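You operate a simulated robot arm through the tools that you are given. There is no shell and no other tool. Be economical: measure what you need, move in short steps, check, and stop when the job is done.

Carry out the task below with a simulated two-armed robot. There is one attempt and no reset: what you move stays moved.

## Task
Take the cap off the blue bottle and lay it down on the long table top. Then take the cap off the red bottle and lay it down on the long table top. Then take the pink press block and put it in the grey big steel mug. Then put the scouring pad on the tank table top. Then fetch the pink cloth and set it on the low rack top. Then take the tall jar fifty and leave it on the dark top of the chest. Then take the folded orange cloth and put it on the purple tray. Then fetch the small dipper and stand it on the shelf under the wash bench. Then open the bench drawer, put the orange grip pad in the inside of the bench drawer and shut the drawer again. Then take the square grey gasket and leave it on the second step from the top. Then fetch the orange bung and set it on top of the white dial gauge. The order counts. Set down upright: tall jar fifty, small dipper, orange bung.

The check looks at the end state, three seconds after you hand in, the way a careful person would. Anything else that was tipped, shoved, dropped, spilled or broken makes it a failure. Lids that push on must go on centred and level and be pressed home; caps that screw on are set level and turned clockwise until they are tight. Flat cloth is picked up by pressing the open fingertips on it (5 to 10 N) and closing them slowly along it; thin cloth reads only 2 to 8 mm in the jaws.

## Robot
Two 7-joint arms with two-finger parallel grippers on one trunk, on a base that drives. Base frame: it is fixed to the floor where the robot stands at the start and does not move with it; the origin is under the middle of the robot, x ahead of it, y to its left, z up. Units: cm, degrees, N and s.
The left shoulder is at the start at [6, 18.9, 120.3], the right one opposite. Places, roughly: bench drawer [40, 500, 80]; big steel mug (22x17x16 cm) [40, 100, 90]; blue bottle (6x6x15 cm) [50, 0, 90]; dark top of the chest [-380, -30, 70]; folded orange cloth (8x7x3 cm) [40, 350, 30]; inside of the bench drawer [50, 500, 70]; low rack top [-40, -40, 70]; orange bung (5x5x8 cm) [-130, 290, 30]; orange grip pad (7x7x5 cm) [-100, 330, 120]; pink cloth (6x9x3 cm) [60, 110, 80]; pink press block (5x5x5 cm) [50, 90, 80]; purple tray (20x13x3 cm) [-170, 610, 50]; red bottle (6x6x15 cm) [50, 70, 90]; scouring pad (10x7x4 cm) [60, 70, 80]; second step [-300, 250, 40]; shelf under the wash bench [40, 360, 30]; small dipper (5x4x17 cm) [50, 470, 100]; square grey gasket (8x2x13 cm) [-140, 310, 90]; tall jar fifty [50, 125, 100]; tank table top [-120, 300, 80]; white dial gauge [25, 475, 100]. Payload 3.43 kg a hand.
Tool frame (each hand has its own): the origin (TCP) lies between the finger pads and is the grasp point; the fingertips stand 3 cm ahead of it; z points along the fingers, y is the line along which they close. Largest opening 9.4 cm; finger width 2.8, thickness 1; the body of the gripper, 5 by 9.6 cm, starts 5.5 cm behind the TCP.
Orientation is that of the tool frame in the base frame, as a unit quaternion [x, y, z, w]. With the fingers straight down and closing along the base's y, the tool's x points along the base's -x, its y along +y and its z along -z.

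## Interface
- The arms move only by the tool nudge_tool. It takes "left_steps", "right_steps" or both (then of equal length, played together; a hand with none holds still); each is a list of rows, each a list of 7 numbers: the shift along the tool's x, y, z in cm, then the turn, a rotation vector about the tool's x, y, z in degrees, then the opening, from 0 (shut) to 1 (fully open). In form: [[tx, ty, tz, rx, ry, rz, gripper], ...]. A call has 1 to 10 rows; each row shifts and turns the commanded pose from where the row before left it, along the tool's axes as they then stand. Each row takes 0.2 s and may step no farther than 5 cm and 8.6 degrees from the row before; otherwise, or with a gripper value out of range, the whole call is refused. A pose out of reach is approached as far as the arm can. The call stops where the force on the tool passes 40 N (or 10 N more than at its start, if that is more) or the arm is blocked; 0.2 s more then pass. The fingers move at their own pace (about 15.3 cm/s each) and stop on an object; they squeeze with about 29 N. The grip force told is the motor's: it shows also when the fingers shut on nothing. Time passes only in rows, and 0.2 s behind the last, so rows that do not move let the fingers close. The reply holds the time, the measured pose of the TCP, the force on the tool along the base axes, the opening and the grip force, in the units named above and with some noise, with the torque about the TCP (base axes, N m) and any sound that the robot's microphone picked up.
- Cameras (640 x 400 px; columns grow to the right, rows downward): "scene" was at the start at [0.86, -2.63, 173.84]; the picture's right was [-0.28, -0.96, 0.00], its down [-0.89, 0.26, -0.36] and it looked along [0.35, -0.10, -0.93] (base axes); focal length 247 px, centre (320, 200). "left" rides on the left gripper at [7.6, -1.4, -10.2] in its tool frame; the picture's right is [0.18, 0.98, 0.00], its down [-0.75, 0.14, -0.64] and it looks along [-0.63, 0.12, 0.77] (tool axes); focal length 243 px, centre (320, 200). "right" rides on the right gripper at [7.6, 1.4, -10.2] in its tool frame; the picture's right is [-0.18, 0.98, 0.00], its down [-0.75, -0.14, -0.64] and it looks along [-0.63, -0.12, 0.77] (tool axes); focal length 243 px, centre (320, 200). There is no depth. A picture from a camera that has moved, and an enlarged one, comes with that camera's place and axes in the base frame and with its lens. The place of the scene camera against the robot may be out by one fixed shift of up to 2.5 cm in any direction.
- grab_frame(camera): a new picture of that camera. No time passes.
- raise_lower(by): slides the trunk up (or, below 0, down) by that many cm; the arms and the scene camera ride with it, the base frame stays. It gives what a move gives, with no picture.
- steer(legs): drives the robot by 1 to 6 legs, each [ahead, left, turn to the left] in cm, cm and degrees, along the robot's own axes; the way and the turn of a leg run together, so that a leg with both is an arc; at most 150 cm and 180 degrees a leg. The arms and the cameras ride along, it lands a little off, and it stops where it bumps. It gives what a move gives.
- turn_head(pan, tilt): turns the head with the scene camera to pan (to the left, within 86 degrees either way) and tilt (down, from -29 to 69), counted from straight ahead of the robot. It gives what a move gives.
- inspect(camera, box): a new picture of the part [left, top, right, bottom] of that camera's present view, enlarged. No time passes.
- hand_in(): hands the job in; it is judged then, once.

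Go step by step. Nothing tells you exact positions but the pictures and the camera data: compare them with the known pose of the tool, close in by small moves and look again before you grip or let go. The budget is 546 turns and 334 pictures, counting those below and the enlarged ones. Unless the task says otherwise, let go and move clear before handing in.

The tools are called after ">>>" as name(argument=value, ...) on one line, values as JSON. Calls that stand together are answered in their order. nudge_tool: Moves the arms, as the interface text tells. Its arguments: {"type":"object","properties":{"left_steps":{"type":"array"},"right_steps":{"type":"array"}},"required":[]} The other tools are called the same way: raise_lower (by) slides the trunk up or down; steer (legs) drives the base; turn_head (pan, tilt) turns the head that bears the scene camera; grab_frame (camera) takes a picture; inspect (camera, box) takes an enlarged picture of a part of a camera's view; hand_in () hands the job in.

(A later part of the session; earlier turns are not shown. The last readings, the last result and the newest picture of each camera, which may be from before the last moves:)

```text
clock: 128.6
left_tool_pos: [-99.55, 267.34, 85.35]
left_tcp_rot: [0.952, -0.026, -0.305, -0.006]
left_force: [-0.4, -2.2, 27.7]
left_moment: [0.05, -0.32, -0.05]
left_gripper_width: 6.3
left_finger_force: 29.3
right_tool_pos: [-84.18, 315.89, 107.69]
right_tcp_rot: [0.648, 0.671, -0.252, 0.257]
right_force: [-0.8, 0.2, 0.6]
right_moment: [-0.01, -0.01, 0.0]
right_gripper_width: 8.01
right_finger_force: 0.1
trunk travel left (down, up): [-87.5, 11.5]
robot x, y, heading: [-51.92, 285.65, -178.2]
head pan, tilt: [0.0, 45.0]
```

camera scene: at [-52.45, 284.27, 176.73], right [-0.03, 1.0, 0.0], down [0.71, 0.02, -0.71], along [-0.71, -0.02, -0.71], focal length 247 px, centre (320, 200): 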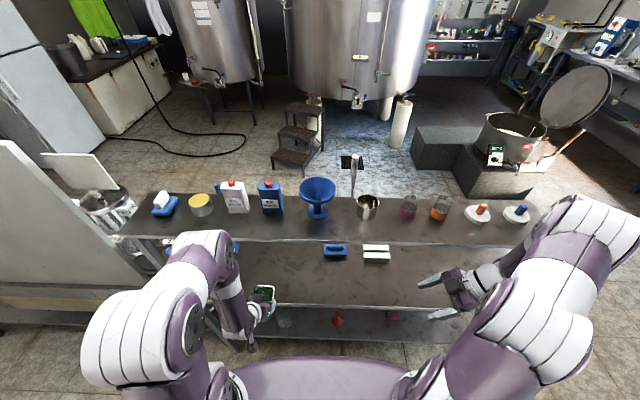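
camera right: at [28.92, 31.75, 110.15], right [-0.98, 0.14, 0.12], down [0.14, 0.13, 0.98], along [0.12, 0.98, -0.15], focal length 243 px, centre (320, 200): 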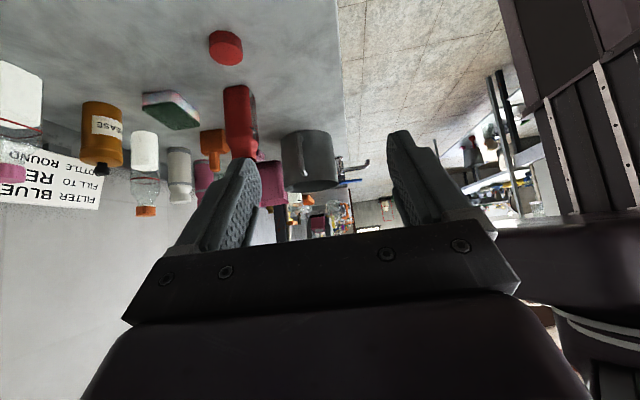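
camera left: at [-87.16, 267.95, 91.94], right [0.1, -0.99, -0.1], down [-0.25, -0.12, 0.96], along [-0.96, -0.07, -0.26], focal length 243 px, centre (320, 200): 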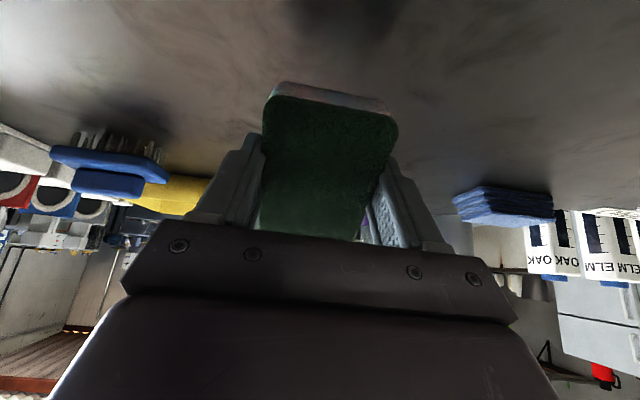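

>>> nudge_tool(left_steps=[[-0.29, 0, -0.41, 0, 0, 0, 0], [0, 0, 0, 0, 0, 0, 0.68], [0, 0, 0, 0, 0, 0, 0.75], [0, 0, 0, 0, 0, 0, 0.85], [0, 0, 0, 0, 0, 0, 0.95]])

>>> grab_frame(camera="left")

```text
clock: 129.8
left_tool_pos: [-99.55, 267.38, 85.36]
left_tcp_rot: [0.953, -0.026, -0.302, -0.006]
left_force: [0.1, 0.0, 0.4]
left_moment: [-0.02, 0.04, 0.02]
left_gripper_width: 8.93
left_finger_force: 0.0
right_tool_pos: [-84.36, 315.82, 107.73]
right_tcp_rot: [0.648, 0.672, -0.251, 0.257]
right_force: [0.1, 0.1, 0.5]
right_moment: [0.01, 0.04, 0.0]
right_gripper_width: 7.98
right_finger_force: 0.1
trunk travel left (down, up): [-87.5, 11.5]
robot x, y, heading: [-52.09, 285.35, -178.2]
head pan, tilt: [0.0, 45.0]
```

```text
253 pictures are left
camera left: at [-87.37, 268.13, 89.37], right [0.1, -0.99, -0.1], down [-0.25, -0.12, 0.96], along [-0.96, -0.07, -0.26], focal length 243 px, centre (320, 200)
```

left: 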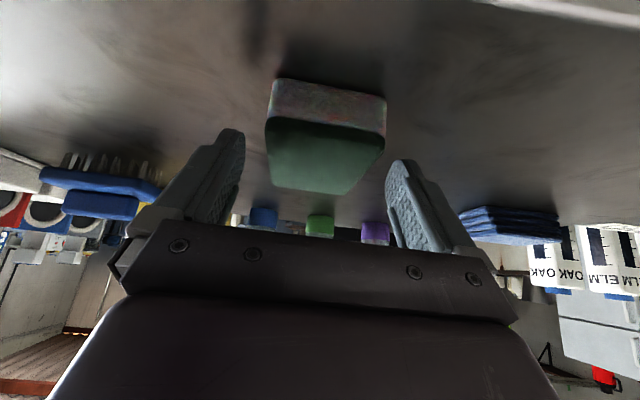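

>>> nudge_tool(left_steps=[[0, 0, -2.5, 0, 0, 0, 0.95], [0, 0, -2.5, 0, 0, 0, 0.95]])

>>> steer(legs=[[-25, 0, 0]])

>>> grab_frame(camera="scene")

>>> grab_frame(camera="left")

```text
clock: 130.4
left_tool_pos: [-96.33, 267.31, 89.6]
left_tcp_rot: [0.953, -0.025, -0.302, -0.006]
left_force: [0.7, 0.7, 0.4]
left_moment: [0.02, -0.05, 0.02]
left_gripper_width: 8.93
left_finger_force: 0.2
right_tool_pos: [-84.41, 315.76, 107.76]
right_tcp_rot: [0.649, 0.671, -0.251, 0.256]
right_force: [0.3, -0.6, 0.4]
right_moment: [0.02, -0.01, -0.02]
right_gripper_width: 7.97
right_finger_force: 0.0
trunk travel left (down, up): [-87.5, 11.5]
robot x, y, heading: [-51.95, 285.65, -178.1]
head pan, tilt: [0.0, 45.0]
```

```text
clock: 132.2
left_tool_pos: [-71.49, 267.98, 89.45]
left_tcp_rot: [0.954, -0.022, -0.3, -0.004]
left_force: [-0.3, -0.3, -0.1]
left_moment: [-0.01, 0.03, 0.04]
left_gripper_width: 8.95
left_finger_force: 0.0
right_tool_pos: [-59.64, 316.53, 107.6]
right_tcp_rot: [0.647, 0.673, -0.25, 0.257]
right_force: [0.6, 0.4, 0.0]
right_moment: [0.0, 0.01, -0.01]
right_gripper_width: 7.98
right_finger_force: 0.0
trunk travel left (down, up): [-87.5, 11.5]
robot x, y, heading: [-27.45, 286.1, -177.9]
head pan, tilt: [0.0, 45.0]
```

```text
252 pictures are left
camera scene: at [-28.0, 285.11, 176.72], right [-0.04, 1.0, 0.0], down [0.71, 0.03, -0.71], along [-0.71, -0.03, -0.71], focal length 247 px, centre (320, 200)
```

scene: 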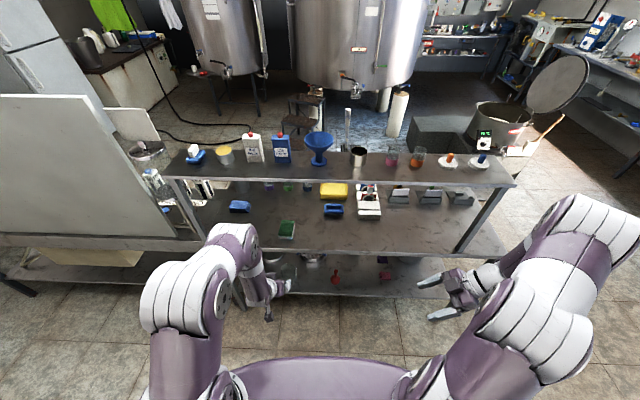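

```text
251 pictures are left
camera left: at [-59.42, 268.84, 93.47], right [0.11, -0.99, -0.1], down [-0.25, -0.13, 0.96], along [-0.96, -0.07, -0.27], focal length 243 px, centre (320, 200)
```

left: 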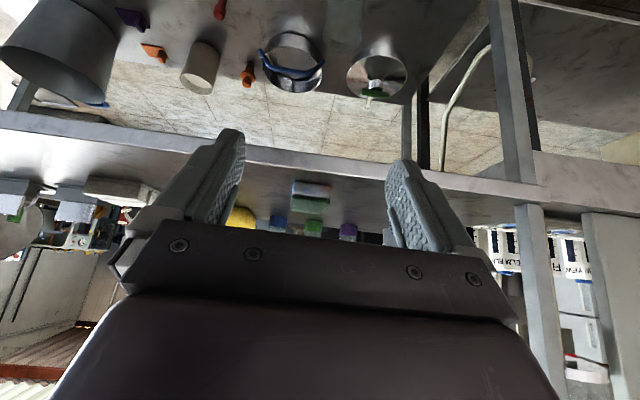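

>>> nudge_tool(left_steps=[[-2.2, 0, -3.1, 0, 0, 0, 0.9], [-2.2, 0, -3.1, 0, 0, 0, 0.9], [-2.2, 0, -3.1, 0, 0, 0, 0.9], [-2.2, 0, -3.1, 0, 0, 0, 0.9], [0, 0, 0, 0, 7, 0, 0.9], [0, 0, 0, 0, 7, 0, 0.9], [0, 0, 0, 0, 7, 0, 0.9], [0, 0, 0, 0, 7, 0, 0.9], [0, 0, 0, 0, 7, 0, 0.9]])

>>> steer(legs=[[0, 0, 89], [100, 0, 0], [98, -10, 0]])

```text
clock: 134.2
left_tool_pos: [-71.52, 267.99, 104.68]
left_tcp_rot: [1.0, -0.024, 0.0, 0.002]
left_force: [0.8, -0.1, 0.5]
left_moment: [-0.01, -0.04, -0.02]
left_gripper_width: 8.43
left_finger_force: 0.0
right_tool_pos: [-59.66, 316.41, 107.78]
right_tcp_rot: [0.646, 0.673, -0.249, 0.259]
right_force: [-0.5, 0.3, -0.4]
right_moment: [0.0, -0.01, 0.0]
right_gripper_width: 7.99
right_finger_force: 0.0
trunk travel left (down, up): [-87.5, 11.5]
robot x, y, heading: [-27.1, 286.46, -178.1]
head pan, tilt: [0.0, 45.0]
```

```text
clock: 147.7
left_tool_pos: [-13.18, 49.08, 104.74]
left_tcp_rot: [0.725, 0.689, 0.0, 0.002]
left_force: [0.4, -1.1, -0.2]
left_moment: [0.03, 0.02, 0.03]
left_gripper_width: 8.45
left_finger_force: 0.0
right_tool_pos: [-61.55, 61.12, 107.71]
right_tcp_rot: [-0.018, 0.933, 0.006, 0.36]
right_force: [0.5, 0.3, 0.4]
right_moment: [0.0, 0.01, 0.05]
right_gripper_width: 7.99
right_finger_force: 0.1
trunk travel left (down, up): [-87.5, 11.5]
robot x, y, heading: [-31.29, 93.6, -88.0]
head pan, tilt: [0.0, 45.0]
```

>>> steer(legs=[[0, 0, 88]])

>>> turn_head(pan=15, tilt=45)

>>> grab_frame(camera="scene")

```text
clock: 151.8
left_tool_pos: [13.56, 110.34, 104.76]
left_tcp_rot: [0.038, 0.999, 0.002, 0.001]
left_force: [0.7, 0.0, -0.5]
left_moment: [0.04, -0.01, 0.04]
left_gripper_width: 8.46
left_finger_force: 0.1
right_tool_pos: [0.29, 62.37, 107.65]
right_tcp_rot: [0.664, -0.656, -0.255, -0.254]
right_force: [0.0, -0.7, 0.8]
right_moment: [-0.02, -0.01, -0.01]
right_gripper_width: 7.99
right_finger_force: 0.1
trunk travel left (down, up): [-87.5, 11.5]
robot x, y, heading: [-31.36, 93.5, 0.3]
head pan, tilt: [0.0, 45.0]
```

```text
clock: 152.6
left_tool_pos: [13.63, 110.49, 104.64]
left_tcp_rot: [0.037, 0.999, 0.002, 0.001]
left_force: [-0.4, 0.3, -0.3]
left_moment: [-0.01, -0.01, 0.02]
left_gripper_width: 8.48
left_finger_force: 0.0
right_tool_pos: [0.31, 62.39, 107.72]
right_tcp_rot: [0.664, -0.656, -0.254, -0.253]
right_force: [-1.2, 0.4, -0.2]
right_moment: [-0.03, -0.02, -0.01]
right_gripper_width: 7.97
right_finger_force: 0.1
trunk travel left (down, up): [-87.5, 11.5]
robot x, y, heading: [-31.16, 93.64, 0.2]
head pan, tilt: [15.0, 45.0]
```

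```text
250 pictures are left
camera scene: at [-27.95, 94.54, 176.72], right [0.27, -0.96, 0.0], down [-0.68, -0.19, -0.71], along [0.68, 0.19, -0.71], focal length 247 px, centre (320, 200)
```

scene: 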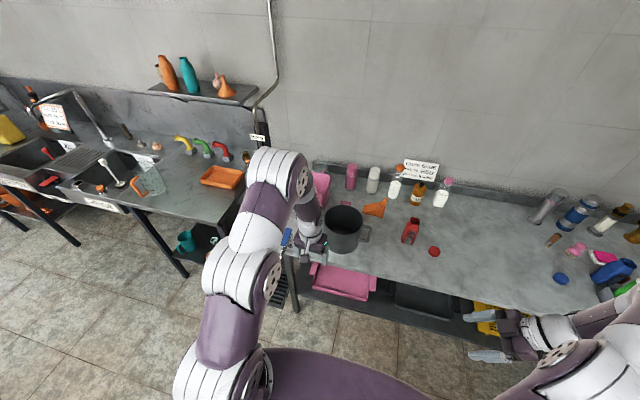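

>>> steer(legs=[[33, 0, 0]])

>>> grab_frame(camera="left")

>>> grab_frame(camera="scene")

```text
clock: 154.7
left_tool_pos: [45.21, 111.07, 104.76]
left_tcp_rot: [0.036, 0.999, 0.002, 0.001]
left_force: [0.1, 0.5, 0.3]
left_moment: [0.01, -0.01, 0.01]
left_gripper_width: 8.45
left_finger_force: 0.1
right_tool_pos: [32.24, 62.64, 107.81]
right_tcp_rot: [0.665, -0.655, -0.254, -0.254]
right_force: [0.0, 0.1, -0.4]
right_moment: [-0.01, 0.02, 0.01]
right_gripper_width: 7.97
right_finger_force: 0.1
trunk travel left (down, up): [-87.5, 11.5]
robot x, y, heading: [0.43, 93.86, 0.7]
head pan, tilt: [15.0, 45.0]
```

```text
249 pictures are left
camera left: at [37.51, 110.05, 114.94], right [-0.11, 0.99, 0.0], down [0.76, 0.08, 0.64], along [0.64, 0.08, -0.77], focal length 243 px, centre (320, 200)
```

left: 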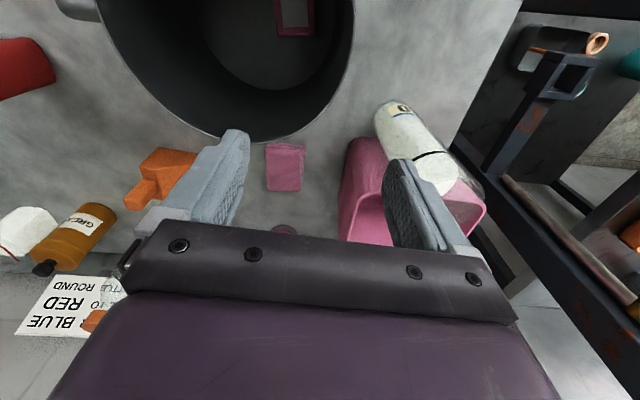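

```text
248 pictures are left
camera scene: at [3.74, 94.86, 176.73], right [0.27, -0.96, 0.0], down [-0.68, -0.19, -0.71], along [0.68, 0.19, -0.71], focal length 247 px, centre (320, 200)
```

scene: 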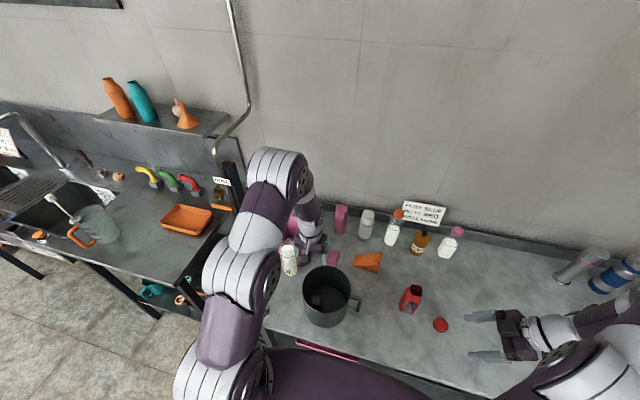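

>>> nudge_tool(left_steps=[[-3.8, -0.73, 0, 0, 0, 0, 0.9], [-3.8, -0.73, 0, 0, 0, 0, 0.9], [-3.8, -0.73, 0, 0, 0, 0, 0.9], [-3.8, -0.73, 2, 0, 0, 0, 0.9], [0, 0, 5, 0, 0, 0, 0.9], [0, 0, 4, 0, 0, 0, 0.9]])

>>> grab_frame(camera="left")

```text
clock: 156.1
left_tool_pos: [60.65, 107.02, 93.64]
left_tcp_rot: [0.036, 0.999, 0.002, 0.0]
left_force: [0.2, 0.3, 0.1]
left_moment: [0.02, -0.01, 0.03]
left_gripper_width: 8.49
left_finger_force: 0.1
right_tool_pos: [32.29, 62.81, 107.59]
right_tcp_rot: [0.666, -0.655, -0.254, -0.252]
right_force: [-0.3, 0.8, 0.4]
right_moment: [-0.01, 0.0, 0.03]
right_gripper_width: 8.02
right_finger_force: 0.0
trunk travel left (down, up): [-87.5, 11.5]
robot x, y, heading: [0.66, 94.03, 0.7]
head pan, tilt: [15.0, 45.0]
```

```text
247 pictures are left
camera left: at [52.94, 106.19, 103.81], right [-0.11, 0.99, 0.0], down [0.76, 0.09, 0.64], along [0.64, 0.08, -0.77], focal length 243 px, centre (320, 200)
```

left: 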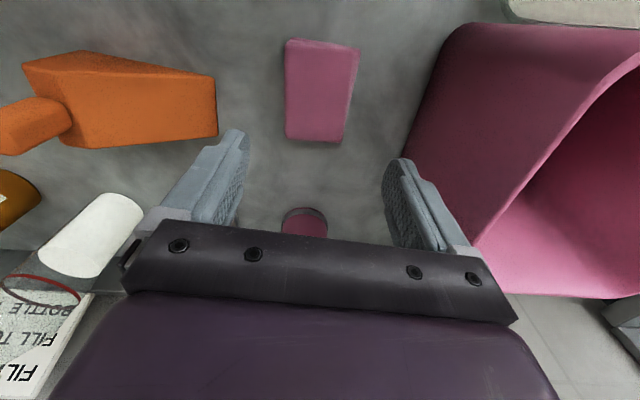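

>>> nudge_tool(left_steps=[[0.2, 0, 4, 0, 0, 0, 0.85], [0, 0, 3, 0, 0, 0, 0.85], [0, 0, 2, 0, 0, 0, 0.85], [0, 0, 1.0, 0, 0, 0, 0.85]])

>>> grab_frame(camera="left")

```text
clock: 157.1
left_tool_pos: [59.87, 107.13, 84.7]
left_tcp_rot: [0.036, 0.999, 0.001, 0.001]
left_force: [-0.1, -0.5, -0.2]
left_moment: [0.0, 0.0, 0.01]
left_gripper_width: 7.97
left_finger_force: 0.1
left hand out of reach, approached as far as the arm can: row 3, 4
right_tool_pos: [32.26, 62.82, 107.65]
right_tcp_rot: [0.664, -0.656, -0.254, -0.254]
right_force: [0.7, 0.2, -0.4]
right_moment: [-0.01, -0.01, 0.02]
right_gripper_width: 7.99
right_finger_force: 0.0
trunk travel left (down, up): [-87.5, 11.5]
robot x, y, heading: [0.05, 93.8, 0.6]
head pan, tilt: [15.0, 45.0]
```

```text
246 pictures are left
camera left: at [52.09, 106.23, 94.86], right [-0.11, 0.99, 0.0], down [0.76, 0.08, 0.64], along [0.64, 0.08, -0.77], focal length 243 px, centre (320, 200)
```

left: 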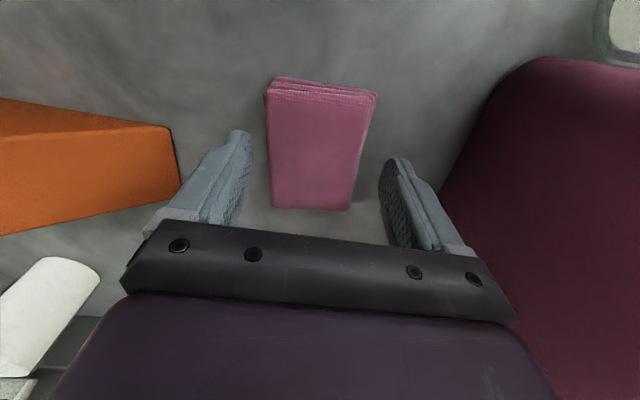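

>>> steer(legs=[[3, 0, 0]])

>>> nudge_tool(left_steps=[[2.2, 0, 0, 0, 0, 0, 0.85], [0, 0, 0.8, 0, 0, 0, 0.85]])

>>> grab_frame(camera="left")

```text
clock: 158.0
left_tool_pos: [62.54, 107.07, 85.0]
left_tcp_rot: [0.036, 0.999, 0.002, 0.003]
left_force: [-0.6, 0.2, 0.3]
left_moment: [0.0, -0.02, 0.01]
left_gripper_width: 7.98
left_finger_force: 0.1
right_tool_pos: [34.69, 62.7, 107.94]
right_tcp_rot: [0.665, -0.655, -0.253, -0.255]
right_force: [-0.2, 1.0, -0.8]
right_moment: [0.02, -0.06, -0.04]
right_gripper_width: 7.98
right_finger_force: 0.1
trunk travel left (down, up): [-87.5, 11.5]
robot x, y, heading: [3.89, 93.67, 0.7]
head pan, tilt: [15.0, 45.0]
```

```text
clock: 158.6
left_tool_pos: [60.62, 107.26, 83.93]
left_tcp_rot: [0.036, 0.999, 0.001, 0.002]
left_force: [-1.3, 0.3, 0.3]
left_moment: [-0.01, 0.03, 0.0]
left_gripper_width: 8.01
left_finger_force: 0.0
right_tool_pos: [35.12, 62.86, 107.69]
right_tcp_rot: [0.665, -0.655, -0.255, -0.254]
right_force: [0.2, -0.1, -0.2]
right_moment: [0.0, 0.02, 0.01]
right_gripper_width: 7.98
right_finger_force: 0.0
trunk travel left (down, up): [-87.5, 11.5]
robot x, y, heading: [3.69, 93.95, 0.7]
head pan, tilt: [15.0, 45.0]
```

```text
245 pictures are left
camera left: at [52.81, 106.42, 94.12], right [-0.11, 0.99, 0.0], down [0.76, 0.08, 0.64], along [0.64, 0.08, -0.76], focal length 243 px, centre (320, 200)
```

left: 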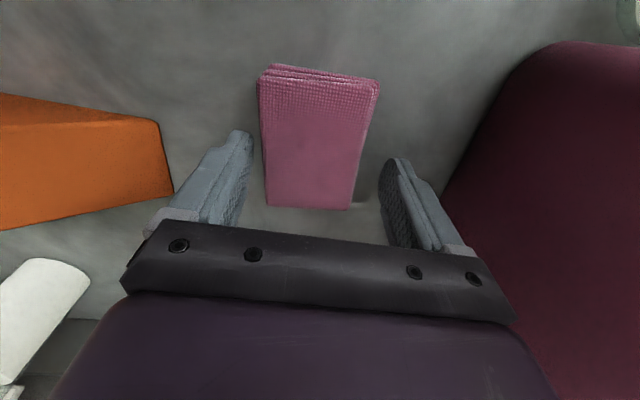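

>>> nudge_tool(left_steps=[[0.3, 0, 0.5, 0, 0, 0, 0.85], [0, 0, 0, 0, 0, 0, 0.7], [0, 0, 0, 0, 0, 0, 0.6], [0, 0, 0, 0, 0, 0, 0.5], [0, 0, 0, 0, 0, 0, 0.3], [0, 0, 0, 0, 0, 0, 0.0], [0, 0, 0, 0, 0, 0, 0.0]])

>>> grab_frame(camera="left")

```text
clock: 160.2
left_tool_pos: [60.52, 107.42, 83.39]
left_tcp_rot: [0.036, 0.999, 0.001, 0.001]
left_force: [-0.2, -0.4, 4.0]
left_moment: [-0.04, -0.02, 0.11]
left_gripper_width: 5.96
left_finger_force: 28.9
right_tool_pos: [35.02, 62.8, 107.71]
right_tcp_rot: [0.664, -0.656, -0.254, -0.253]
right_force: [0.6, -0.6, -0.3]
right_moment: [0.02, 0.05, 0.0]
right_gripper_width: 7.96
right_finger_force: 0.1
trunk travel left (down, up): [-87.5, 11.5]
robot x, y, heading: [3.67, 93.74, 0.9]
head pan, tilt: [15.0, 45.0]
```

```text
244 pictures are left
camera left: at [52.64, 106.5, 93.67], right [-0.11, 0.99, 0.0], down [0.76, 0.08, 0.64], along [0.64, 0.08, -0.77], focal length 243 px, centre (320, 200)
```

left: 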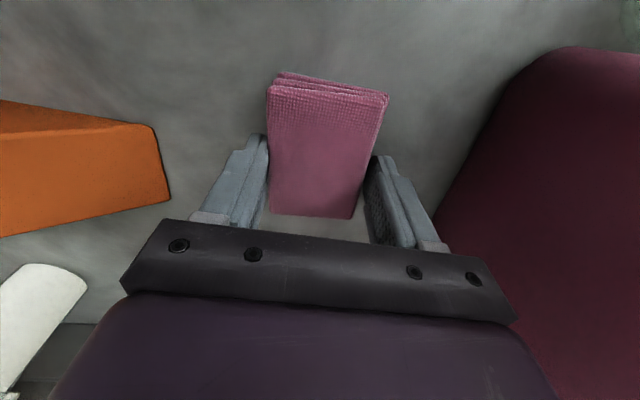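

>>> nudge_tool(left_steps=[[0, 0, -3, 0, 0, 0, 0], [0, 0, -4, 0, 0, 0, 0], [0, 0, -5, 0, 0, 0, 0], [0, 0, -5, 0, 0, 0, 0], [0, 0, -5, 0, 0, 0, 0], [2, 0, -3, 0, 0, 0, 0], [4, -1, 0, 0, 0, 0, 0], [4, -1, 0, 0, 0, 0, 0], [4, 0, 0, 0, 0, 0, 0]])

>>> grab_frame(camera="left")

```text
clock: 162.2
left_tool_pos: [46.0, 106.26, 108.18]
left_tcp_rot: [0.035, 0.999, 0.002, 0.001]
left_force: [-0.5, 0.6, 0.8]
left_moment: [-0.02, -0.03, 0.01]
left_gripper_width: 5.9
left_finger_force: 29.1
right_tool_pos: [35.02, 62.86, 107.78]
right_tcp_rot: [0.665, -0.655, -0.255, -0.253]
right_force: [-0.2, -0.8, 0.5]
right_moment: [-0.05, 0.0, -0.04]
right_gripper_width: 7.97
right_finger_force: 0.0
trunk travel left (down, up): [-87.5, 11.5]
robot x, y, heading: [3.74, 93.7, 0.7]
head pan, tilt: [15.0, 45.0]
```

```text
243 pictures are left
camera left: at [38.15, 105.43, 118.4], right [-0.11, 0.99, 0.0], down [0.76, 0.08, 0.64], along [0.64, 0.08, -0.77], focal length 243 px, centre (320, 200)
```

left: 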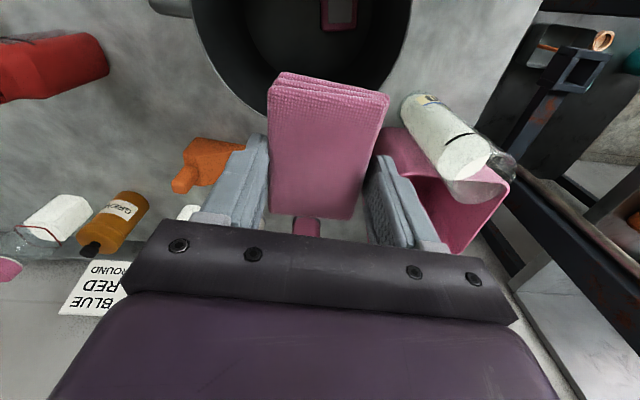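

>>> steer(legs=[[-45, 0, 0], [0, 0, -90]])

>>> turn_head(pan=0, tilt=40)

>>> grab_frame(camera="scene")

```text
clock: 168.7
left_tool_pos: [-27.73, 51.02, 108.09]
left_tcp_rot: [0.725, 0.689, 0.001, 0.001]
left_force: [-0.5, -0.1, -0.4]
left_moment: [0.0, 0.0, 0.01]
left_gripper_width: 5.88
left_finger_force: 28.9
right_tool_pos: [-71.59, 61.07, 107.64]
right_tcp_rot: [-0.017, 0.933, 0.006, 0.359]
right_force: [0.9, 0.0, -0.2]
right_moment: [0.02, 0.01, 0.05]
right_gripper_width: 7.96
right_finger_force: 0.0
trunk travel left (down, up): [-87.5, 11.5]
robot x, y, heading: [-41.18, 93.41, -88.3]
head pan, tilt: [15.0, 45.0]
```

```text
clock: 169.4
left_tool_pos: [-27.75, 51.0, 108.2]
left_tcp_rot: [0.725, 0.688, 0.002, 0.002]
left_force: [0.3, 0.0, -0.2]
left_moment: [0.03, -0.01, -0.01]
left_gripper_width: 5.89
left_finger_force: 29.0
right_tool_pos: [-71.41, 60.95, 107.7]
right_tcp_rot: [-0.017, 0.934, 0.005, 0.358]
right_force: [0.8, 0.1, -1.4]
right_moment: [0.01, -0.02, 0.0]
right_gripper_width: 8.02
right_finger_force: 0.1
trunk travel left (down, up): [-87.5, 11.5]
robot x, y, heading: [-41.05, 93.39, -87.9]
head pan, tilt: [0.0, 40.0]
```

```text
242 pictures are left
camera scene: at [-39.53, 89.71, 177.45], right [-1.0, -0.03, 0.0], down [-0.02, 0.64, -0.77], along [0.03, -0.77, -0.64], focal length 247 px, centre (320, 200)
```

scene: 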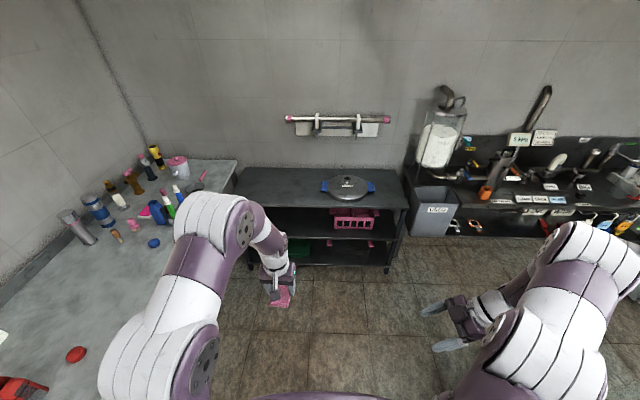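

>>> steer(legs=[[90, 10, 0]])

>>> grab_frame(camera="left")

>>> grab_frame(camera="scene")

```text
clock: 174.2
left_tool_pos: [-17.54, -38.65, 108.08]
left_tcp_rot: [0.735, 0.679, 0.001, 0.002]
left_force: [0.0, 0.1, 0.1]
left_moment: [0.02, -0.01, -0.03]
left_gripper_width: 5.88
left_finger_force: 29.5
right_tool_pos: [-60.98, -27.35, 107.66]
right_tcp_rot: [-0.004, 0.933, 0.0, 0.359]
right_force: [0.2, -0.8, 0.0]
right_moment: [-0.01, 0.0, -0.01]
right_gripper_width: 7.98
right_finger_force: 0.0
trunk travel left (down, up): [-87.5, 11.5]
robot x, y, heading: [-29.93, 4.07, -89.6]
head pan, tilt: [0.0, 40.0]
```

```text
241 pictures are left
camera left: at [-18.46, -30.86, 118.38], right [0.99, 0.11, 0.0], down [0.08, -0.76, 0.64], along [0.07, -0.64, -0.77], focal length 243 px, centre (320, 200)
```

left: 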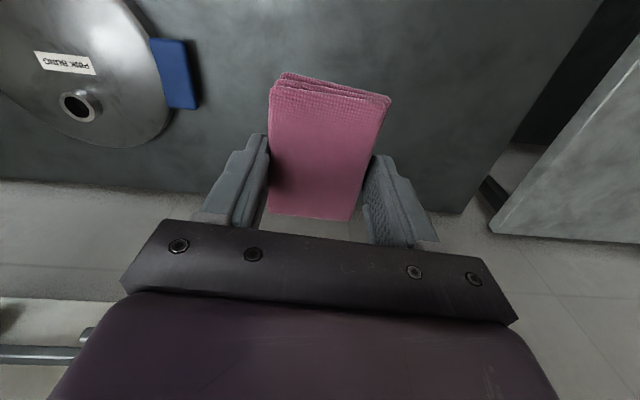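

```text
240 pictures are left
camera scene: at [-28.24, 0.5, 177.45], right [-1.0, -0.01, 0.0], down [0.0, 0.64, -0.77], along [0.0, -0.77, -0.64], focal length 247 px, centre (320, 200)
```

scene: 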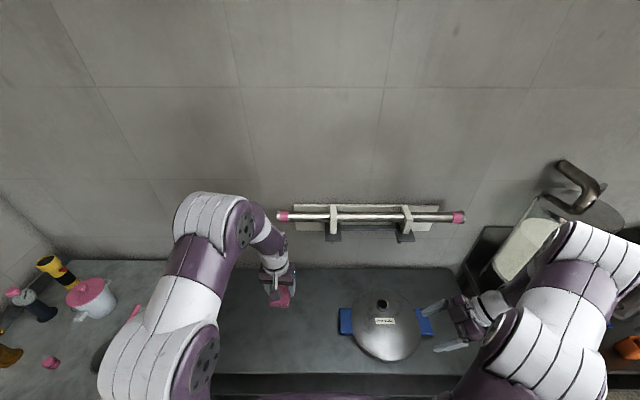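

>>> nudge_tool(left_steps=[[-3.2, 0, 0, 0, 0, 0, 0], [-3.2, 0, 0, 0, 0, 0, 0], [0, 0, 4.5, 0, 0, 0, 0], [0, 0, 4.5, 0, 0, 0, 0], [0, 0, 4.5, 0, 0, 0, 0], [0, 0, 4.5, 0, 0, 0, 0], [0, 0, 4.5, 0, 0, 0, 0], [0, 0, 4, 0, 0, 0, 0]])

>>> grab_frame(camera="left")

```text
clock: 176.0
left_tool_pos: [-17.55, -44.93, 81.82]
left_tcp_rot: [0.734, 0.679, 0.001, 0.002]
left_force: [0.8, 0.1, -0.1]
left_moment: [0.0, -0.03, 0.0]
left_gripper_width: 5.89
left_finger_force: 28.6
right_tool_pos: [-61.0, -27.45, 107.75]
right_tcp_rot: [-0.004, 0.933, 0.0, 0.359]
right_force: [-0.4, -0.8, 0.5]
right_moment: [0.01, 0.02, 0.0]
right_gripper_width: 8.0
right_finger_force: 0.1
trunk travel left (down, up): [-87.5, 11.5]
robot x, y, heading: [-29.55, 3.91, -89.8]
head pan, tilt: [0.0, 40.0]
```

```text
239 pictures are left
camera left: at [-18.43, -37.16, 91.99], right [0.99, 0.11, 0.0], down [0.08, -0.76, 0.64], along [0.07, -0.64, -0.77], focal length 243 px, centre (320, 200)
```

left: 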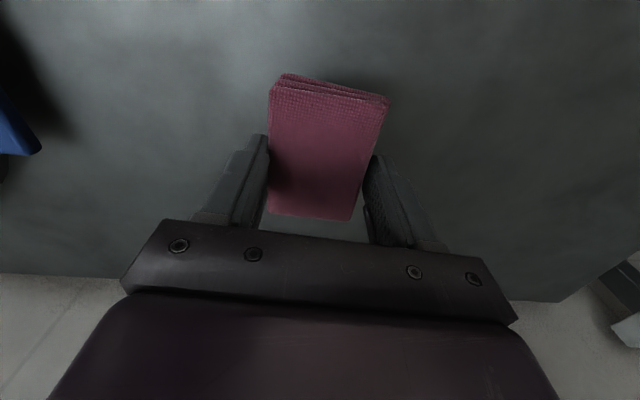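

>>> nudge_tool(left_steps=[[0, 0, 3, 0, 0, 0, 0], [0, 0, 2, 0, 0, 0, 0], [0, 0, 0.7, 0, 0, 0, 0], [0, 0, 0.5, 0, 0, 0, 0]])

>>> inspect(camera="left", box=[220, 40, 440, 240])

```text
clock: 176.7
left_tool_pos: [-17.92, -44.83, 77.07]
left_tcp_rot: [0.734, 0.679, 0.0, 0.002]
left_force: [1.4, 14.9, 28.7]
left_moment: [0.34, 0.33, -0.19]
left_gripper_width: 5.88
left_finger_force: 29.6
right_tool_pos: [-60.97, -27.28, 107.88]
right_tcp_rot: [-0.005, 0.933, -0.002, 0.359]
right_force: [0.5, 0.0, -1.1]
right_moment: [0.02, 0.01, -0.03]
right_gripper_width: 7.97
right_finger_force: 0.1
trunk travel left (down, up): [-87.5, 11.5]
robot x, y, heading: [-29.7, 3.45, -89.6]
head pan, tilt: [0.0, 40.0]
stopped in row 3 (left hand): the force on the tool passed its limit (the readings are from after the stop); the commanded pose is now the measured one
```

```text
2.00 times, centred on (330, 140) of left
camera zoom: at [-18.84, -37.11, 87.2], right [0.99, 0.11, 0.0], down [0.08, -0.76, 0.65], along [0.07, -0.64, -0.76], focal length 485 px, centre (300, 320)
```

zoom: 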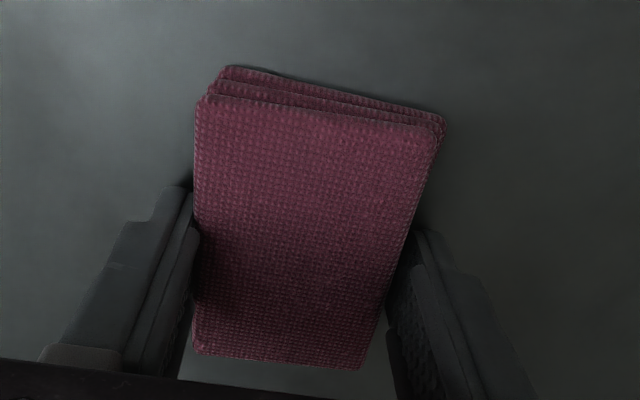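

>>> nudge_tool(left_steps=[[0, 0, -0.2, 0, 0, 0, 0], [0, 0, 0, 0, 0, 0, 0.65], [0, 0, 0, 0, 0, 0, 0.75], [0, 0, 0, 0, 0, 0, 0.85], [0, 0, -2, 0, 0, 0, 0.85], [0, 0, -4, 0, 0, 0, 0.85], [0, 0, -5, 0, 0, 0, 0.85], [0, 0, -5, 0, 0, 0, 0.85], [0, 0, -5, 0, 0, 0, 0.85], [0, 0, -5, 0, 0, 0, 0.85]])

>>> grab_frame(camera="left")

```text
clock: 178.8
left_tool_pos: [-17.82, -45.09, 103.37]
left_tcp_rot: [0.734, 0.679, -0.001, 0.003]
left_force: [0.2, -0.3, 0.4]
left_moment: [-0.01, -0.02, 0.02]
left_gripper_width: 8.0
left_finger_force: 0.1
right_tool_pos: [-61.05, -27.37, 107.67]
right_tcp_rot: [-0.003, 0.933, 0.0, 0.359]
right_force: [-0.3, -0.4, 0.1]
right_moment: [-0.04, -0.01, 0.01]
right_gripper_width: 7.98
right_finger_force: 0.1
trunk travel left (down, up): [-87.5, 11.5]
robot x, y, heading: [-29.87, 3.81, -89.7]
head pan, tilt: [0.0, 40.0]
```

```text
237 pictures are left
camera left: at [-18.9, -37.24, 113.57], right [0.99, 0.11, 0.0], down [0.08, -0.76, 0.65], along [0.07, -0.64, -0.76], focal length 243 px, centre (320, 200)
```

left: 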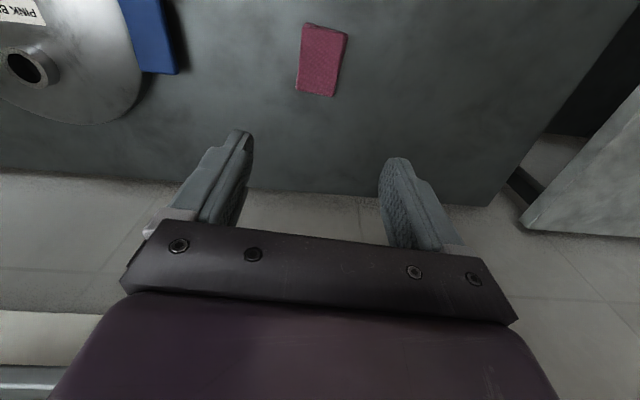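

>>> nudge_tool(left_steps=[[2, 0, -4, 0, 0, 0, 0.85], [2, 0, -3, 0, 0, 0, 0.85]])

>>> steer(legs=[[-100, -5, 0], [0, 0, 90]])

>>> turn_head(pan=10, tilt=40)

>>> grab_frame(camera="scene")

>>> grab_frame(camera="left")

```text
clock: 179.4
left_tool_pos: [-17.68, -40.63, 110.22]
left_tcp_rot: [0.734, 0.679, -0.001, 0.004]
left_force: [0.8, 0.2, 0.4]
left_moment: [0.0, -0.05, -0.01]
left_gripper_width: 7.98
left_finger_force: 0.0
right_tool_pos: [-61.07, -27.3, 107.64]
right_tcp_rot: [-0.004, 0.933, -0.002, 0.359]
right_force: [0.4, 1.1, -0.1]
right_moment: [-0.03, 0.02, -0.01]
right_gripper_width: 8.0
right_finger_force: 0.1
trunk travel left (down, up): [-87.5, 11.5]
robot x, y, heading: [-29.7, 3.85, -89.9]
head pan, tilt: [0.0, 40.0]
```

```text
clock: 188.4
left_tool_pos: [8.6, 116.63, 110.11]
left_tcp_rot: [0.032, 0.999, 0.002, 0.003]
left_force: [-0.4, 0.3, 0.4]
left_moment: [0.01, 0.03, 0.03]
left_gripper_width: 7.99
left_finger_force: 0.0
right_tool_pos: [-4.34, 73.19, 107.67]
right_tcp_rot: [0.667, -0.653, -0.255, -0.252]
right_force: [0.6, -0.4, 0.2]
right_moment: [0.01, 0.0, 0.0]
right_gripper_width: 7.98
right_finger_force: 0.1
trunk travel left (down, up): [-87.5, 11.5]
robot x, y, heading: [-35.92, 103.89, 0.7]
head pan, tilt: [0.0, 40.0]
```

```text
clock: 189.2
left_tool_pos: [8.6, 116.62, 110.13]
left_tcp_rot: [0.032, 0.999, 0.001, 0.003]
left_force: [-1.0, -0.2, 0.2]
left_moment: [-0.01, -0.01, -0.02]
left_gripper_width: 7.98
left_finger_force: 0.1
right_tool_pos: [-4.28, 73.17, 107.7]
right_tcp_rot: [0.667, -0.653, -0.255, -0.252]
right_force: [-0.3, 0.4, 0.2]
right_moment: [0.01, 0.02, -0.02]
right_gripper_width: 7.98
right_finger_force: 0.2
trunk travel left (down, up): [-87.5, 11.5]
robot x, y, heading: [-36.32, 104.2, 1.1]
head pan, tilt: [10.0, 40.0]
```

```text
236 pictures are left
camera scene: at [-32.32, 104.45, 177.45], right [0.19, -0.98, 0.0], down [-0.63, -0.12, -0.77], along [0.75, 0.15, -0.64], focal length 247 px, centre (320, 200)
```

scene: 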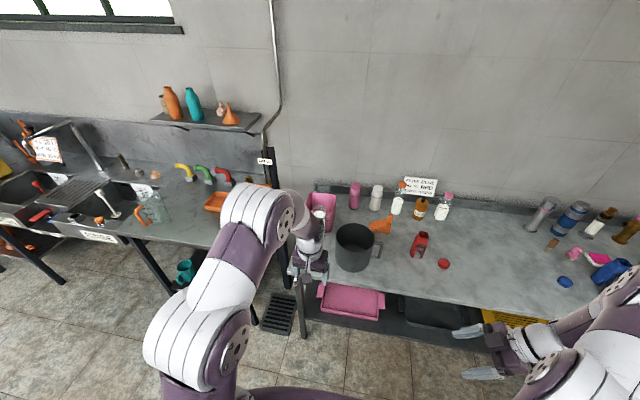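

```text
235 pictures are left
camera left: at [0.8, 115.65, 120.24], right [-0.12, 0.99, 0.0], down [0.76, 0.09, 0.65], along [0.64, 0.08, -0.76], focal length 243 px, centre (320, 200)
```

left: 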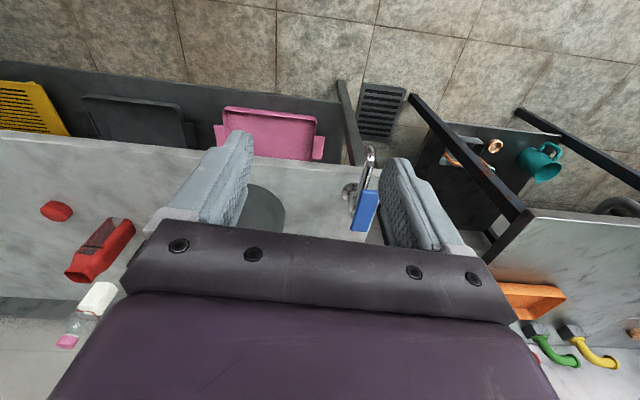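

>>> steer(legs=[[28, 0, 0]])

>>> grab_frame(camera="left")

>>> turn_head(pan=30, tilt=50)

>>> grab_frame(camera="scene")

```text
clock: 191.1
left_tool_pos: [36.53, 117.14, 110.09]
left_tcp_rot: [0.032, 0.999, 0.002, 0.004]
left_force: [0.2, 0.0, 0.2]
left_moment: [-0.01, -0.02, 0.01]
left_gripper_width: 8.0
left_finger_force: 0.0
right_tool_pos: [23.63, 73.7, 107.66]
right_tcp_rot: [0.667, -0.653, -0.255, -0.253]
right_force: [0.7, -0.8, 0.7]
right_moment: [0.03, 0.05, 0.03]
right_gripper_width: 8.0
right_finger_force: 0.0
trunk travel left (down, up): [-87.5, 11.5]
robot x, y, heading: [-7.83, 104.31, 1.3]
head pan, tilt: [10.0, 40.0]
```

```text
234 pictures are left
camera left: at [28.7, 116.22, 120.28], right [-0.12, 0.99, 0.0], down [0.76, 0.09, 0.65], along [0.64, 0.08, -0.76], focal length 243 px, centre (320, 200)
```

left: 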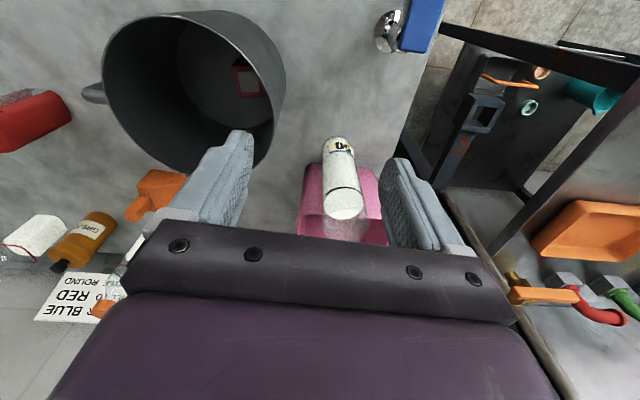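

```text
clock: 192.0
left_tool_pos: [36.58, 117.15, 110.0]
left_tcp_rot: [0.032, 0.999, 0.002, 0.003]
left_force: [-0.3, -0.3, 1.3]
left_moment: [-0.01, 0.01, 0.01]
left_gripper_width: 7.99
left_finger_force: 0.1
right_tool_pos: [23.83, 73.68, 107.63]
right_tcp_rot: [0.667, -0.653, -0.256, -0.252]
right_force: [-0.3, 0.6, -0.6]
right_moment: [0.04, 0.0, 0.03]
right_gripper_width: 8.0
right_finger_force: 0.1
trunk travel left (down, up): [-87.5, 11.5]
robot x, y, heading: [-8.39, 104.01, 1.2]
head pan, tilt: [30.0, 50.0]
```

```text
233 pictures are left
camera scene: at [-5.96, 107.31, 176.04], right [0.52, -0.86, 0.0], down [-0.66, -0.4, -0.64], along [0.55, 0.33, -0.77], focal length 247 px, centre (320, 200)
```

scene: 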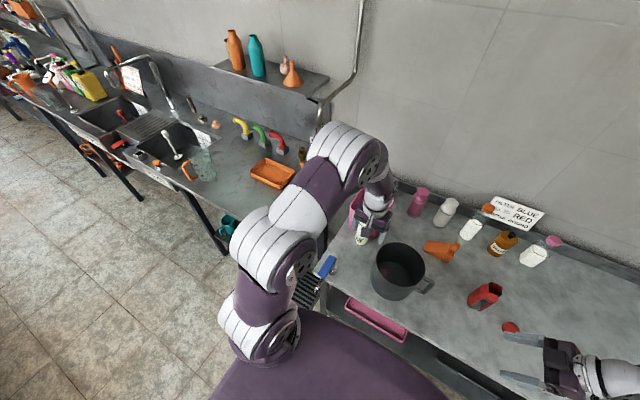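

>>> inspect(camera="left", box=[270, 110, 410, 260])

```text
2.67 times, centred on (340, 185) of left
camera zoom: at [28.86, 116.22, 120.22], right [-0.12, 0.99, 0.0], down [0.76, 0.09, 0.65], along [0.64, 0.08, -0.76], focal length 647 px, centre (267, 240)
```

zoom: 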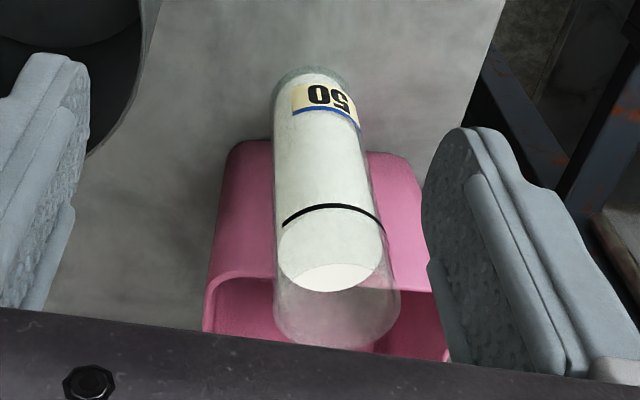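

>>> steer(legs=[[9, 0, 0]])

>>> nudge_tool(left_steps=[[-1.5, 2.2, 0, 0, 0, 0, 0.9], [-1.5, 2.2, 0, 0, 0, 0, 0.9]])

>>> grab_frame(camera="left")

```text
clock: 193.1
left_tool_pos: [45.4, 117.59, 110.09]
left_tcp_rot: [0.031, 1.0, 0.001, 0.003]
left_force: [0.4, 0.7, 0.0]
left_moment: [0.01, -0.02, -0.02]
left_gripper_width: 7.99
left_finger_force: 0.1
right_tool_pos: [32.84, 74.12, 107.77]
right_tcp_rot: [0.669, -0.651, -0.256, -0.251]
right_force: [-0.2, -0.1, 0.3]
right_moment: [0.03, 0.01, -0.02]
right_gripper_width: 7.98
right_finger_force: 0.0
trunk travel left (down, up): [-87.5, 11.5]
robot x, y, heading: [0.73, 104.51, 1.3]
head pan, tilt: [30.0, 50.0]
```

```text
clock: 193.7
left_tool_pos: [49.0, 122.02, 109.86]
left_tcp_rot: [0.031, 1.0, 0.001, 0.002]
left_force: [0.2, 0.4, 0.8]
left_moment: [0.0, 0.01, 0.0]
left_gripper_width: 8.45
left_finger_force: 0.1
right_tool_pos: [32.92, 74.17, 107.78]
right_tcp_rot: [0.668, -0.652, -0.256, -0.251]
right_force: [0.5, 0.1, 0.3]
right_moment: [0.0, 0.0, 0.01]
right_gripper_width: 8.0
right_finger_force: 0.2
trunk travel left (down, up): [-87.5, 11.5]
robot x, y, heading: [0.97, 105.11, 1.1]
head pan, tilt: [30.0, 50.0]
```

```text
231 pictures are left
camera left: at [41.25, 121.05, 120.14], right [-0.12, 0.99, 0.0], down [0.76, 0.09, 0.65], along [0.64, 0.08, -0.76], focal length 243 px, centre (320, 200)
```

left: 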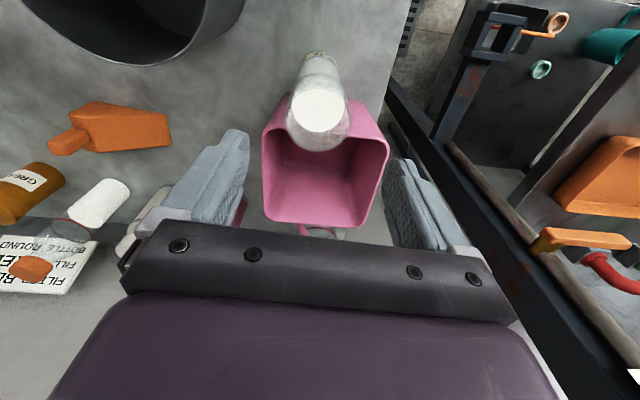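

>>> nudge_tool(left_steps=[[0.3, 0, 3, 0, 0, 0, 0.95], [0, 0, 3, 0, 0, 0, 0.95]])

>>> grab_frame(camera="left")

```text
clock: 194.3
left_tool_pos: [48.61, 121.78, 104.0]
left_tcp_rot: [0.031, 1.0, 0.001, 0.002]
left_force: [0.0, 0.1, 0.6]
left_moment: [0.01, 0.03, 0.0]
left_gripper_width: 8.92
left_finger_force: 0.0
right_tool_pos: [33.06, 74.04, 107.75]
right_tcp_rot: [0.668, -0.652, -0.256, -0.252]
right_force: [0.1, 0.0, -0.2]
right_moment: [-0.04, 0.02, 0.02]
right_gripper_width: 7.99
right_finger_force: 0.1
trunk travel left (down, up): [-87.5, 11.5]
robot x, y, heading: [1.17, 105.1, 0.9]
head pan, tilt: [30.0, 50.0]
```

```text
230 pictures are left
camera left: at [40.82, 120.78, 114.17], right [-0.12, 0.99, 0.0], down [0.76, 0.09, 0.65], along [0.64, 0.08, -0.76], focal length 243 px, centre (320, 200)
```

left: 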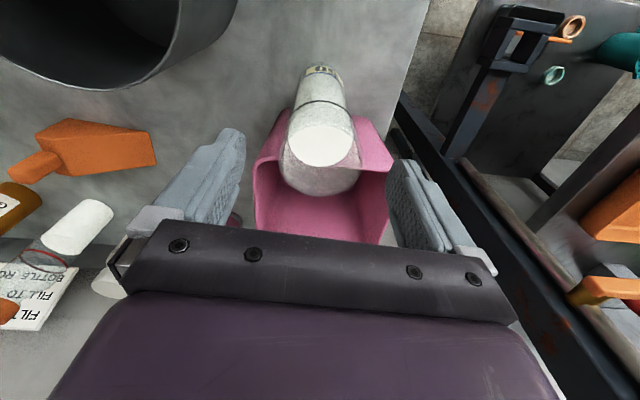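

>>> nudge_tool(left_steps=[[0, 0.1, 3, 0, 0, 0, 0.95], [0, 0, 2, 0, 0, 0, 0.95], [0, 0, 1.0, 0, 0, 0, 0.95]])

>>> grab_frame(camera="left")

```text
clock: 195.1
left_tool_pos: [48.55, 121.88, 98.29]
left_tcp_rot: [0.03, 1.0, 0.001, 0.004]
left_force: [-0.3, 0.6, -0.8]
left_moment: [-0.02, 0.02, -0.02]
left_gripper_width: 8.94
left_finger_force: 0.0
right_tool_pos: [32.85, 73.96, 107.64]
right_tcp_rot: [0.668, -0.651, -0.256, -0.252]
right_force: [0.3, -0.4, -0.5]
right_moment: [0.04, -0.01, 0.01]
right_gripper_width: 7.98
right_finger_force: 0.1
trunk travel left (down, up): [-87.5, 11.5]
robot x, y, heading: [0.94, 104.72, 1.3]
head pan, tilt: [30.0, 50.0]
```

```text
229 pictures are left
camera left: at [40.78, 120.89, 108.35], right [-0.12, 0.99, 0.0], down [0.76, 0.09, 0.65], along [0.64, 0.08, -0.76], focal length 243 px, centre (320, 200)
```

left: 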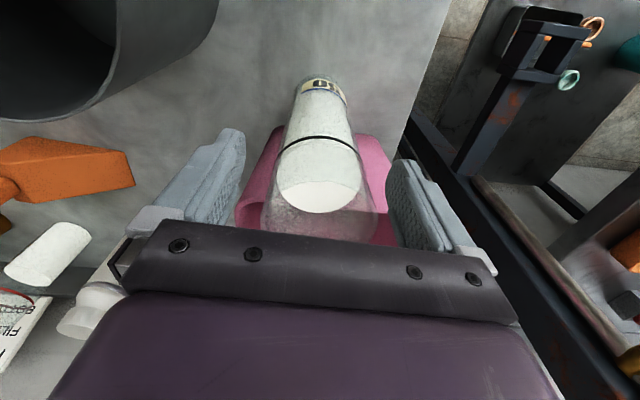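

>>> nudge_tool(left_steps=[[0, 0, 0, 0, 0, 0, 0.8], [0, 0, 0, 0, 0, 0, 0.7], [0, 0, 0, 0, 0, 0, 0.62], [0, 0, 0, 0, 0, 0, 0.56], [0, 0, 0, 0, 0, 0, 0.5], [0, 0, 0, 0, 0, 0, 0.4], [0, 0, 0, 0, 0, 0, 0.2], [0, 0, 0, 0, 0, 0, 0]])

>>> grab_frame(camera="left")

```text
clock: 196.9
left_tool_pos: [48.69, 121.83, 98.16]
left_tcp_rot: [0.031, 1.0, 0.002, 0.002]
left_force: [0.3, -0.2, -0.1]
left_moment: [-0.14, -0.03, -0.01]
left_gripper_width: 5.66
left_finger_force: 28.4
right_tool_pos: [32.9, 73.93, 107.64]
right_tcp_rot: [0.667, -0.652, -0.256, -0.252]
right_force: [0.3, 0.5, 0.5]
right_moment: [0.04, 0.0, 0.02]
right_gripper_width: 7.98
right_finger_force: 0.0
trunk travel left (down, up): [-87.5, 11.5]
robot x, y, heading: [0.9, 104.51, 1.1]
head pan, tilt: [30.0, 50.0]
```

```text
228 pictures are left
camera left: at [40.83, 120.9, 108.36], right [-0.12, 0.99, 0.0], down [0.76, 0.09, 0.65], along [0.64, 0.08, -0.76], focal length 243 px, centre (320, 200)
```

left: 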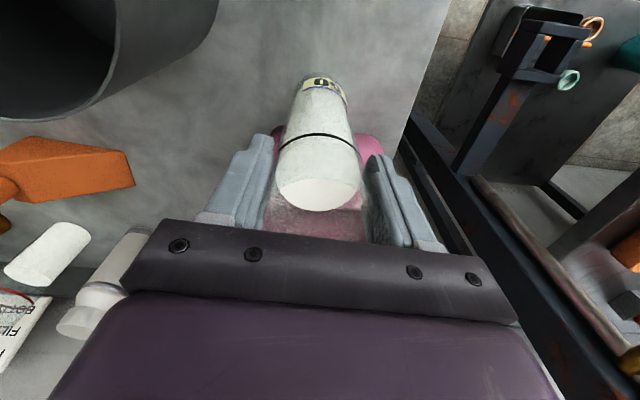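

>>> nudge_tool(left_steps=[[0, 0, -0.5, 0, 0, 0, 0], [0, 0, -1, 0, 0, 0, 0], [0, 0, -1.5, 0, 0, 0, 0], [0, 0, -2, 0, 0, 0, 0], [0, 0, -2, 0, 0, 0, 0], [0, 0, -2, 0, 0, 0, 0], [0, 0, -2, 0, 0, 0, 0], [0, 0, -2, 0, 0, 0, 0], [0, 0, -1, 0, 0, 0, 0], [0, 0, -0.5, 0, 0, 0, 0]])

>>> grab_frame(camera="left")

```text
clock: 199.1
left_tool_pos: [48.52, 121.85, 112.27]
left_tcp_rot: [0.03, 1.0, 0.002, 0.001]
left_force: [-2.9, -0.4, -6.6]
left_moment: [-0.01, 0.59, 0.03]
left_gripper_width: 5.63
left_finger_force: 28.8
right_tool_pos: [32.85, 74.03, 107.66]
right_tcp_rot: [0.668, -0.651, -0.256, -0.252]
right_force: [0.3, 0.3, 0.3]
right_moment: [-0.01, 0.0, 0.0]
right_gripper_width: 7.97
right_finger_force: 0.1
trunk travel left (down, up): [-87.5, 11.5]
robot x, y, heading: [0.93, 104.53, 1.4]
head pan, tilt: [30.0, 50.0]
```

```text
227 pictures are left
camera left: at [40.73, 120.92, 122.6], right [-0.12, 0.99, 0.0], down [0.76, 0.09, 0.65], along [0.64, 0.08, -0.76], focal length 243 px, centre (320, 200)
```

left: 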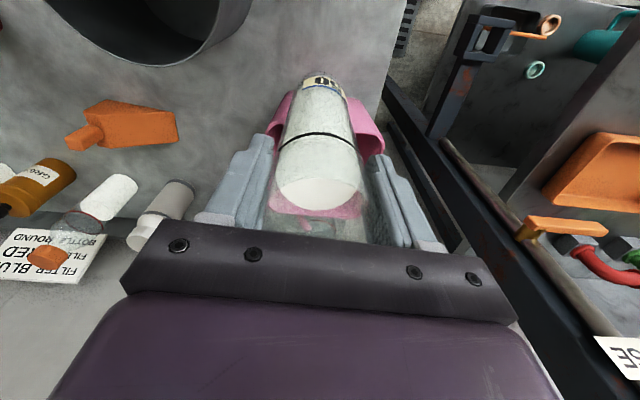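

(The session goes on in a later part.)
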